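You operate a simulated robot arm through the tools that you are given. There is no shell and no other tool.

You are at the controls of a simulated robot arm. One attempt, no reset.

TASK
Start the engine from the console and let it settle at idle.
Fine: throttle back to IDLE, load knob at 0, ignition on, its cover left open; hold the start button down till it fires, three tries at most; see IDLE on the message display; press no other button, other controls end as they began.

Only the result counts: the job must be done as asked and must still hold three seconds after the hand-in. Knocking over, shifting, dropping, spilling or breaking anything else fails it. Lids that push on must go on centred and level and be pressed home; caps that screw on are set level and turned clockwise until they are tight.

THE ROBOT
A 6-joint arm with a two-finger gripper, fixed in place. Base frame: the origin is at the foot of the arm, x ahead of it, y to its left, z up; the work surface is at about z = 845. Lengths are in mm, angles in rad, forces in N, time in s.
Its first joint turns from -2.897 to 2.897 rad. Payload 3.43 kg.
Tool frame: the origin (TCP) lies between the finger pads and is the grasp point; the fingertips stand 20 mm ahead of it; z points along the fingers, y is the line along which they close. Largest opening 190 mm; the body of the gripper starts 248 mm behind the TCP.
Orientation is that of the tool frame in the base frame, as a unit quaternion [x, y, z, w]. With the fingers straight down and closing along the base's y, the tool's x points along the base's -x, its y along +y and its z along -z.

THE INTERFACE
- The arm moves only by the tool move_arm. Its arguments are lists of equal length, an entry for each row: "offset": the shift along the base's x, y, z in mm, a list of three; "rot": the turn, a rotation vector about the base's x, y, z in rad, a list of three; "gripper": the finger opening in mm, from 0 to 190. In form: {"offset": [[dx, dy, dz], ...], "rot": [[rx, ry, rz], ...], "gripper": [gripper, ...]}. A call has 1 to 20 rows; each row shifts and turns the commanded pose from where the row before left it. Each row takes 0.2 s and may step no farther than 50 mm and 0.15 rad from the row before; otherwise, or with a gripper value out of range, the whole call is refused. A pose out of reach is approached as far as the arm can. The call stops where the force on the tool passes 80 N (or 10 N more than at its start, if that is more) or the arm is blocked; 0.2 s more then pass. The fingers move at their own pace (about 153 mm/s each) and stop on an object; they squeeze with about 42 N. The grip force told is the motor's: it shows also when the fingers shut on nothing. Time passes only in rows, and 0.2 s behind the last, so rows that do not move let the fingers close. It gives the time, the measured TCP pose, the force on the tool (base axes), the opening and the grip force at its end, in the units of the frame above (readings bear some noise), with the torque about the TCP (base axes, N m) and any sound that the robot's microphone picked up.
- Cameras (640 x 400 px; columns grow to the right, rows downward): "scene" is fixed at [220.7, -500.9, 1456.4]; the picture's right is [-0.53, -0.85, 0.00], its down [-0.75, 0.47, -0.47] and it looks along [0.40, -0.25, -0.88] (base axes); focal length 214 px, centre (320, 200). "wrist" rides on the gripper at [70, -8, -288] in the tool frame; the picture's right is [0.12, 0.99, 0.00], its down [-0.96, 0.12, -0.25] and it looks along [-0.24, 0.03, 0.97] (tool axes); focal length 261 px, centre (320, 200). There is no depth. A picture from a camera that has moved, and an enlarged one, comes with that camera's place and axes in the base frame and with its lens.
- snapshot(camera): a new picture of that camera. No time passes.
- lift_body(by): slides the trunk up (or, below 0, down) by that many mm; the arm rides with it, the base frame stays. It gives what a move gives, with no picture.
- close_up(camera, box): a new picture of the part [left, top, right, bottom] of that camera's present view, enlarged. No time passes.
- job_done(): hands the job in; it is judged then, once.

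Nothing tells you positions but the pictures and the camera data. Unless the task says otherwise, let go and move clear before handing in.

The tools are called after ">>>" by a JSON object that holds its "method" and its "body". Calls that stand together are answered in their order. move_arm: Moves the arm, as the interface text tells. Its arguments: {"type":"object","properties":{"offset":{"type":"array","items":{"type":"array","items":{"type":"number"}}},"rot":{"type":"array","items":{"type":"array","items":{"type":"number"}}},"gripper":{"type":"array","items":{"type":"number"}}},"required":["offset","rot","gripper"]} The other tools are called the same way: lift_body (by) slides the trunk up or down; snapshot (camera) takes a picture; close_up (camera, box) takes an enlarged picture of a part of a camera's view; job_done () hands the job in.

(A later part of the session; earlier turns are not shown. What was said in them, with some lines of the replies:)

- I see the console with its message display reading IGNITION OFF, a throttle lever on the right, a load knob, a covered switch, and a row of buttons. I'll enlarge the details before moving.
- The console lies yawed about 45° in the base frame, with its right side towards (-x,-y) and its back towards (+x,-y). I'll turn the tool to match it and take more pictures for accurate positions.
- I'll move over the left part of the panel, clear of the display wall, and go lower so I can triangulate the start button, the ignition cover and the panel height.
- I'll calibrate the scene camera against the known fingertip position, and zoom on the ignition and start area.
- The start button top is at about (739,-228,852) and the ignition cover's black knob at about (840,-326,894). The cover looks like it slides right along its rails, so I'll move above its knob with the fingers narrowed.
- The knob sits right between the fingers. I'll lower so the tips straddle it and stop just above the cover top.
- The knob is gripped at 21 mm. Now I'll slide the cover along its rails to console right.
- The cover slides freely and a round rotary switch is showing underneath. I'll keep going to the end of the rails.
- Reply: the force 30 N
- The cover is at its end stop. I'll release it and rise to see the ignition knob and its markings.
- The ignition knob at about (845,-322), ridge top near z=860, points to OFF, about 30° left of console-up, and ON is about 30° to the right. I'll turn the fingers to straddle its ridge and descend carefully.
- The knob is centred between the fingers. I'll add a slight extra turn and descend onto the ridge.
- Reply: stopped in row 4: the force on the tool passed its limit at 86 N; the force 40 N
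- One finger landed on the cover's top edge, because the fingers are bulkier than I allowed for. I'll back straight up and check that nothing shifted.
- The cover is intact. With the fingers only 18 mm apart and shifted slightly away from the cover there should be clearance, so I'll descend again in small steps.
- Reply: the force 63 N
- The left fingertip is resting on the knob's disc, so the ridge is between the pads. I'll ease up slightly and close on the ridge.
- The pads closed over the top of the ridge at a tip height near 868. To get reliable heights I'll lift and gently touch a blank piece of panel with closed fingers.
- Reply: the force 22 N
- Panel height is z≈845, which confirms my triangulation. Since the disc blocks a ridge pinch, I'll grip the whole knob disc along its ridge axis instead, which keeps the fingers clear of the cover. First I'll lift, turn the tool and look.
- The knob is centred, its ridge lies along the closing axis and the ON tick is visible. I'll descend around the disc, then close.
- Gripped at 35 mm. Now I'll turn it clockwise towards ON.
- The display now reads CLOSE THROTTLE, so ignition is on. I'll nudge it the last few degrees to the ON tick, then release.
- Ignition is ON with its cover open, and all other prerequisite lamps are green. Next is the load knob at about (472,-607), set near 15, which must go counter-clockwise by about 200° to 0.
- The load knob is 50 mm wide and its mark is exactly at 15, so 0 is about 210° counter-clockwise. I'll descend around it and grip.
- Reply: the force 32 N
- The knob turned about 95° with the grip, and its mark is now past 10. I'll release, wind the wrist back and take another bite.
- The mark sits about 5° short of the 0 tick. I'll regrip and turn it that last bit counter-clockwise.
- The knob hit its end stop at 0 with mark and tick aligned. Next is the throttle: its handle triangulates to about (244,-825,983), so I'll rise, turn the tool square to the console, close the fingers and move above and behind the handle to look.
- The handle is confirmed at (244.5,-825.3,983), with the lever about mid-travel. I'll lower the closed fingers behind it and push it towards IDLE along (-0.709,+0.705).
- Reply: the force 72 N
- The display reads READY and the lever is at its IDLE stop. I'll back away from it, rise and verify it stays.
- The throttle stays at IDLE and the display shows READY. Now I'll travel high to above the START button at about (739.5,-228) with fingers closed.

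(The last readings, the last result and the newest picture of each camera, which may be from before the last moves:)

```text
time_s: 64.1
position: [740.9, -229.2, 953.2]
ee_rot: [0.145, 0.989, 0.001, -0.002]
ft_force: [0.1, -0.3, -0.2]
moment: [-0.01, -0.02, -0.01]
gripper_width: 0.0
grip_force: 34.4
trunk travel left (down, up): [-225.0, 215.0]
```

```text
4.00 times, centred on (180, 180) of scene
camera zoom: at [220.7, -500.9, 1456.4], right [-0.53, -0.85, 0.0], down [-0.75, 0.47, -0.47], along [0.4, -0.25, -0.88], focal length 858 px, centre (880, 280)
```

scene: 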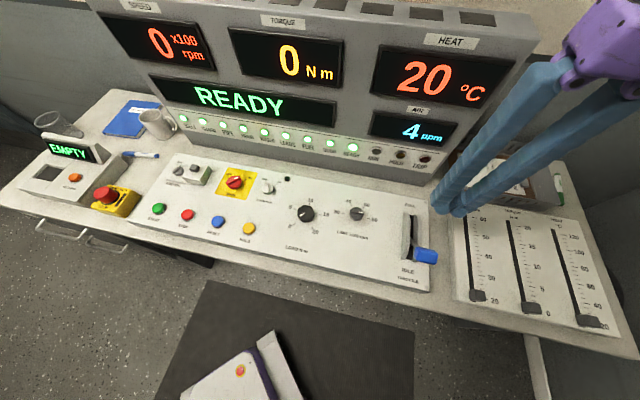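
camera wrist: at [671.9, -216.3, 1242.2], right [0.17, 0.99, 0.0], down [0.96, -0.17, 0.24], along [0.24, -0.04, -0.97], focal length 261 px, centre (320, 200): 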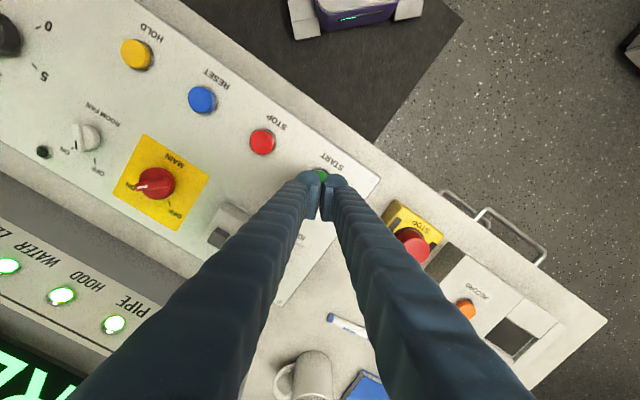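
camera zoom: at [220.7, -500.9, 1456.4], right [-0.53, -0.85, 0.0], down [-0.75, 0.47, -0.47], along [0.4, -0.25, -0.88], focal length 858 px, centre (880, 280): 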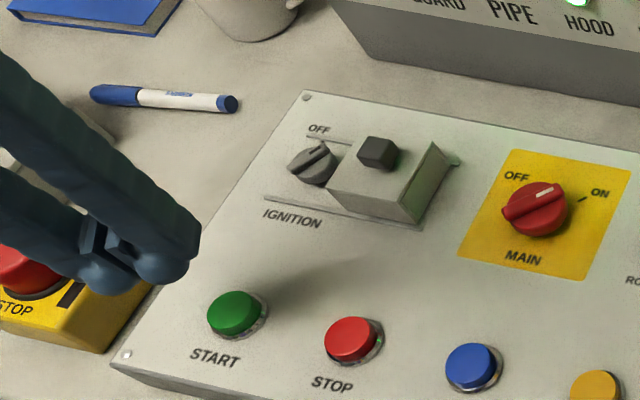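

Alignment is good, with the button at about (740.5,-227.3). I'll descend to just above it and then press in small steps.

>>> {"method": "move_arm", "body": {"offset": [[-0.4, 1.7, -35], [0, 0, -30], [0, 0, -10], [0, 0, 0]], "rot": [[0, 0, 0], [0, 0, 0], [0, 0, 0], [0, 0, 0]], "gripper": [2, 2, 2, 2]}}

>>> {"method": "close_up", "body": {"camera": "scene", "box": [100, 130, 260, 230]}}

>>> {"method": "close_up", "body": {"camera": "wrist", "box": [240, 130, 400, 230]}}

```text
time_s: 65.1
position: [739.5, -226.3, 878.4]
ee_rot: [0.145, 0.989, 0.002, -0.003]
ft_force: [-0.2, 1.4, 0.8]
moment: [-0.05, 0.02, 0.0]
gripper_width: 0.0
grip_force: 34.5
trunk travel left (down, up): [-225.0, 215.0]
```

```text
4.00 times, centred on (180, 180) of scene
camera zoom: at [220.7, -500.9, 1456.4], right [-0.53, -0.85, 0.0], down [-0.75, 0.47, -0.47], along [0.4, -0.25, -0.88], focal length 858 px, centre (880, 280)
```

zoom: 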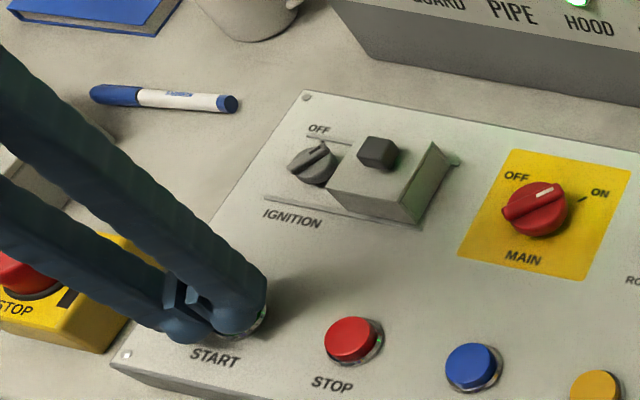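

```text
4.00 times, centred on (320, 180) of wrist
camera zoom: at [671.0, -214.3, 1166.8], right [0.17, 0.99, 0.0], down [0.96, -0.17, 0.24], along [0.24, -0.04, -0.97], focal length 1043 px, centre (320, 280)
```

zoom: 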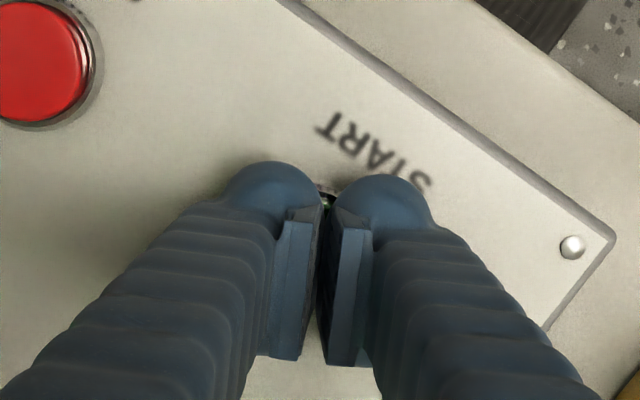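

>>> {"method": "move_arm", "body": {"offset": [[1.5, -2, -3], [0, 0, -3], [0, 0, -2], [0, 0, -2], [0, 0, 0]], "rot": [[0, 0, 0], [0, 0, 0], [0, 0, 0], [0, 0, 0], [0, 0, 0]], "gripper": [2, 2, 2, 2, 2]}}

>>> {"method": "close_up", "body": {"camera": "scene", "box": [80, 0, 540, 180]}}

```text
time_s: 66.3
position: [740.3, -226.7, 871.0]
ee_rot: [0.145, 0.989, 0.0, -0.001]
ft_force: [-0.5, -0.6, 30.3]
moment: [-0.17, 0.02, 0.03]
gripper_width: 6.2
grip_force: 34.6
trunk travel left (down, up): [-225.0, 215.0]
heard: click
```

```text
1.39 times, centred on (310, 90) of scene
camera zoom: at [220.7, -500.9, 1456.4], right [-0.53, -0.85, 0.0], down [-0.75, 0.47, -0.47], along [0.4, -0.25, -0.88], focal length 298 px, centre (334, 353)
```

zoom: 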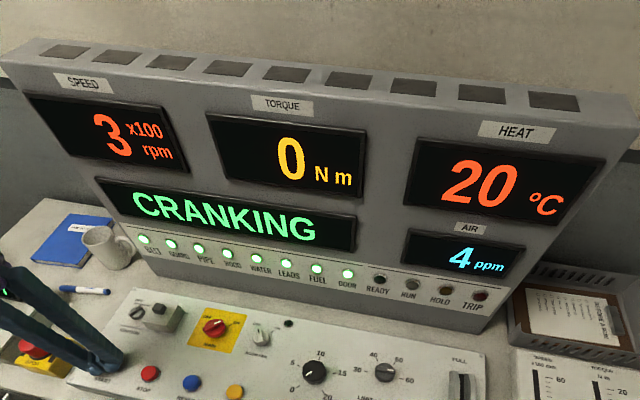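

The button clicked and the display reads CRANKING. I'll keep holding it down until the engine fires.

>>> {"method": "move_arm", "body": {"offset": [[0, 0, 0], [0, 0, 0], [0, 0, 0], [0, 0, 0]], "rot": [[0, 0, 0], [0, 0, 0], [0, 0, 0], [0, 0, 0]], "gripper": [2, 2, 2, 2]}}

>>> {"method": "close_up", "body": {"camera": "scene", "box": [80, 0, 540, 180]}}

```text
time_s: 67.3
position: [740.2, -227.4, 870.6]
ee_rot: [0.145, 0.989, 0.001, 0.0]
ft_force: [8.0, -3.7, 34.0]
moment: [-0.18, -0.14, 0.06]
gripper_width: 5.9
grip_force: 34.1
trunk travel left (down, up): [-225.0, 215.0]
```

```text
1.39 times, centred on (310, 90) of scene
camera zoom: at [220.7, -500.9, 1456.4], right [-0.53, -0.85, 0.0], down [-0.75, 0.47, -0.47], along [0.4, -0.25, -0.88], focal length 298 px, centre (334, 353)
```

zoom: 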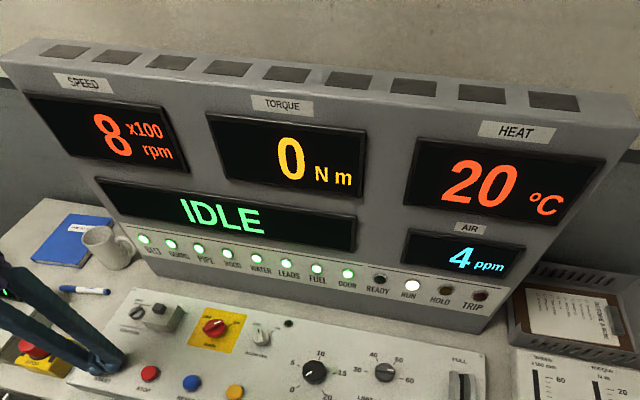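

The engine has fired; the display reads IDLE, the RUN lamp is lit and speed is rising. I'll release the button, move straight up clear and let it settle.

>>> {"method": "move_arm", "body": {"offset": [[0, 0, 5], [0, 0, 10], [0, 0, 30], [0, 0, 45], [0, 0, 45], [0, 0, 0], [0, 0, 0], [0, 0, 0], [0, 0, 0], [0, 0, 0], [0, 0, 0], [0, 0, 0], [0, 0, 0], [0, 0, 0], [0, 0, 0]], "rot": [[0, 0, 0], [0, 0, 0], [0, 0, 0], [0, 0, 0], [0, 0, 0], [0, 0, 0], [0, 0, 0], [0, 0, 0], [0, 0, 0], [0, 0, 0], [0, 0, 0], [0, 0, 0], [0, 0, 0], [0, 0, 0], [0, 0, 0]], "gripper": [2, 2, 2, 2, 2, 2, 2, 2, 2, 2, 2, 2, 2, 2, 2]}}

>>> {"method": "snapshot", "body": {"camera": "scene"}}

>>> {"method": "close_up", "body": {"camera": "scene", "box": [80, 0, 540, 180]}}

>>> {"method": "close_up", "body": {"camera": "scene", "box": [140, 140, 300, 240]}}

>>> {"method": "close_up", "body": {"camera": "scene", "box": [280, 180, 460, 300]}}

>>> {"method": "snapshot", "body": {"camera": "wrist"}}

```text
time_s: 70.5
position: [738.7, -228.3, 1003.9]
ee_rot: [0.145, 0.989, 0.001, -0.003]
ft_force: [-0.3, 0.4, 0.1]
moment: [-0.01, 0.04, -0.01]
gripper_width: 0.0
grip_force: 34.2
trunk travel left (down, up): [-225.0, 215.0]
```

```text
taken
```

scene: 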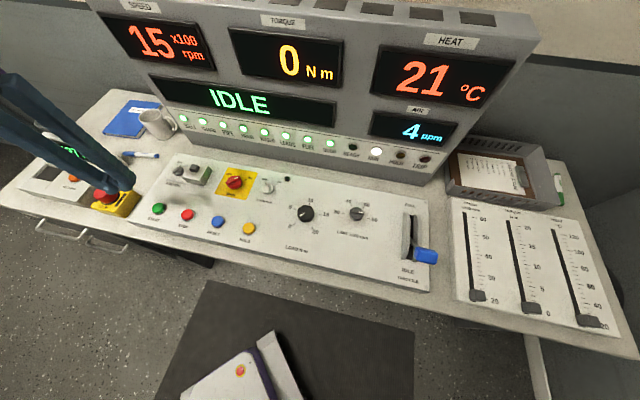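

```text
1.39 times, centred on (310, 90) of scene
camera zoom: at [220.7, -500.9, 1456.4], right [-0.53, -0.85, 0.0], down [-0.75, 0.47, -0.47], along [0.4, -0.25, -0.88], focal length 298 px, centre (334, 353)
```

zoom: 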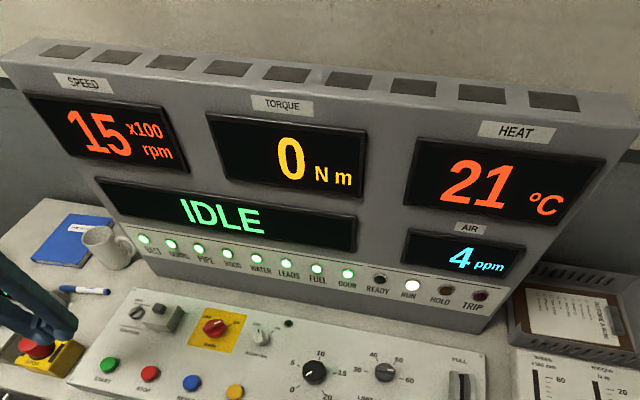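

```text
4.00 times, centred on (220, 190) of scene
camera zoom: at [220.7, -500.9, 1456.4], right [-0.53, -0.85, 0.0], down [-0.75, 0.47, -0.47], along [0.4, -0.25, -0.88], focal length 858 px, centre (720, 240)
```

zoom: 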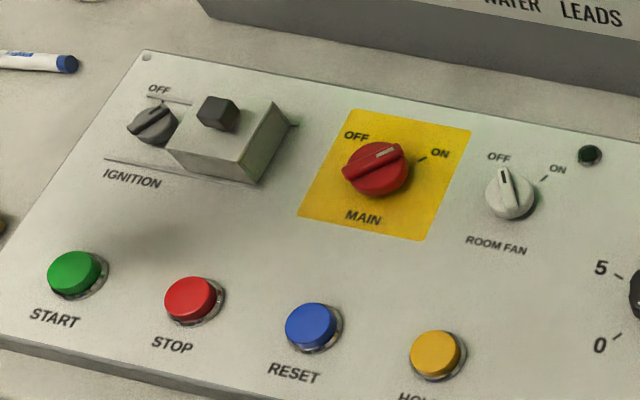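

```text
3.33 times, centred on (370, 240) of scene
camera zoom: at [220.7, -500.9, 1456.4], right [-0.53, -0.85, 0.0], down [-0.75, 0.47, -0.47], along [0.4, -0.25, -0.88], focal length 715 px, centre (153, 67)
```

zoom: 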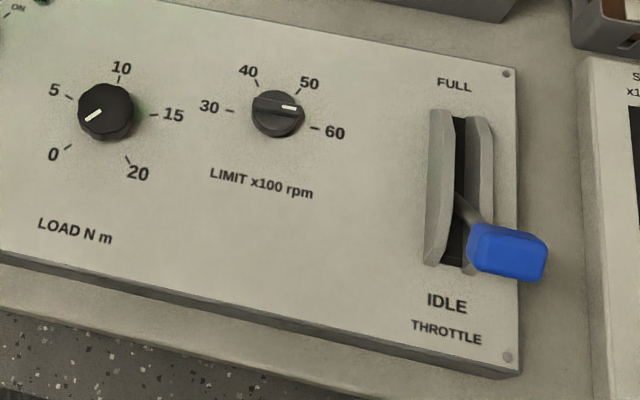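

```text
taken
camera wrist: at [672.1, -216.1, 1292.4], right [0.17, 0.99, 0.0], down [0.96, -0.17, 0.24], along [0.24, -0.04, -0.97], focal length 261 px, centre (320, 200)
```

wrist: 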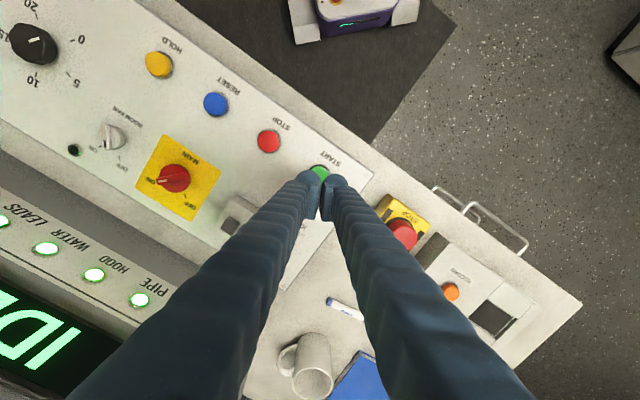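

The engine idles at 1500 rpm, the controls are as required and the arm is clear. I'll wait a few seconds more to confirm it is steady.

>>> {"method": "move_arm", "body": {"offset": [[0, 0, 20], [0, 0, 0], [0, 0, 0], [0, 0, 0], [0, 0, 0], [0, 0, 0], [0, 0, 0], [0, 0, 0], [0, 0, 0], [0, 0, 0], [0, 0, 0], [0, 0, 0], [0, 0, 0], [0, 0, 0], [0, 0, 0], [0, 0, 0], [0, 0, 0], [0, 0, 0], [0, 0, 0], [0, 0, 0]], "rot": [[0, 0, 0], [0, 0, 0], [0, 0, 0], [0, 0, 0], [0, 0, 0], [0, 0, 0], [0, 0, 0], [0, 0, 0], [0, 0, 0], [0, 0, 0], [0, 0, 0], [0, 0, 0], [0, 0, 0], [0, 0, 0], [0, 0, 0], [0, 0, 0], [0, 0, 0], [0, 0, 0], [0, 0, 0], [0, 0, 0]], "gripper": [2, 2, 2, 2, 2, 2, 2, 2, 2, 2, 2, 2, 2, 2, 2, 2, 2, 2, 2, 2]}}

>>> {"method": "close_up", "body": {"camera": "scene", "box": [80, 0, 540, 180]}}

```text
time_s: 74.7
position: [741.0, -226.4, 1022.8]
ee_rot: [0.145, 0.989, 0.002, -0.002]
ft_force: [0.3, -0.8, -0.6]
moment: [0.0, 0.0, -0.04]
gripper_width: 0.1
grip_force: 33.7
trunk travel left (down, up): [-225.0, 215.0]
```

```text
1.39 times, centred on (310, 90) of scene
camera zoom: at [220.7, -500.9, 1456.4], right [-0.53, -0.85, 0.0], down [-0.75, 0.47, -0.47], along [0.4, -0.25, -0.88], focal length 298 px, centre (334, 353)
```

zoom: 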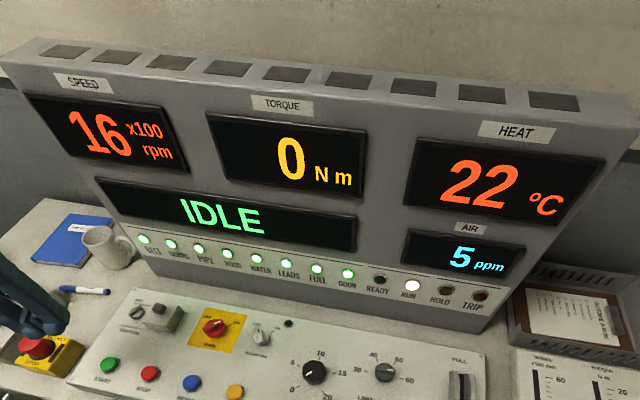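

The engine holds at IDLE, about 1600 rpm and 0 N m, with every control where it should be and the arm clear. I'm handing the job in.

>>> {"method": "job_done", "body": {}}

```text
The job is handed in.
```

The engine started on the first try and was idling at about 1600 rpm and 0 N m, with IDLE on the message display, when I handed the job in.

- **Throttle:** back against its IDLE stop. The display changed to READY when it got there.
- **Load knob:** turned from 15 down to its end stop at 0.
- **Ignition:** on, with the cover slid fully open and left open.
- **Start button:** pressed once and held until the engine fired.
- **Other controls:** I pressed no other button. The main switch, room fan and limit knob look as they did at the start.

While lining up on the ignition knob, one finger came down on the edge of the open cover and the arm stopped at 86 N. The cover looked intact and stayed in place.

The AIR reading went from 4 to 5 ppm while the engine ran. The room fan was off at the start, so I left it off.
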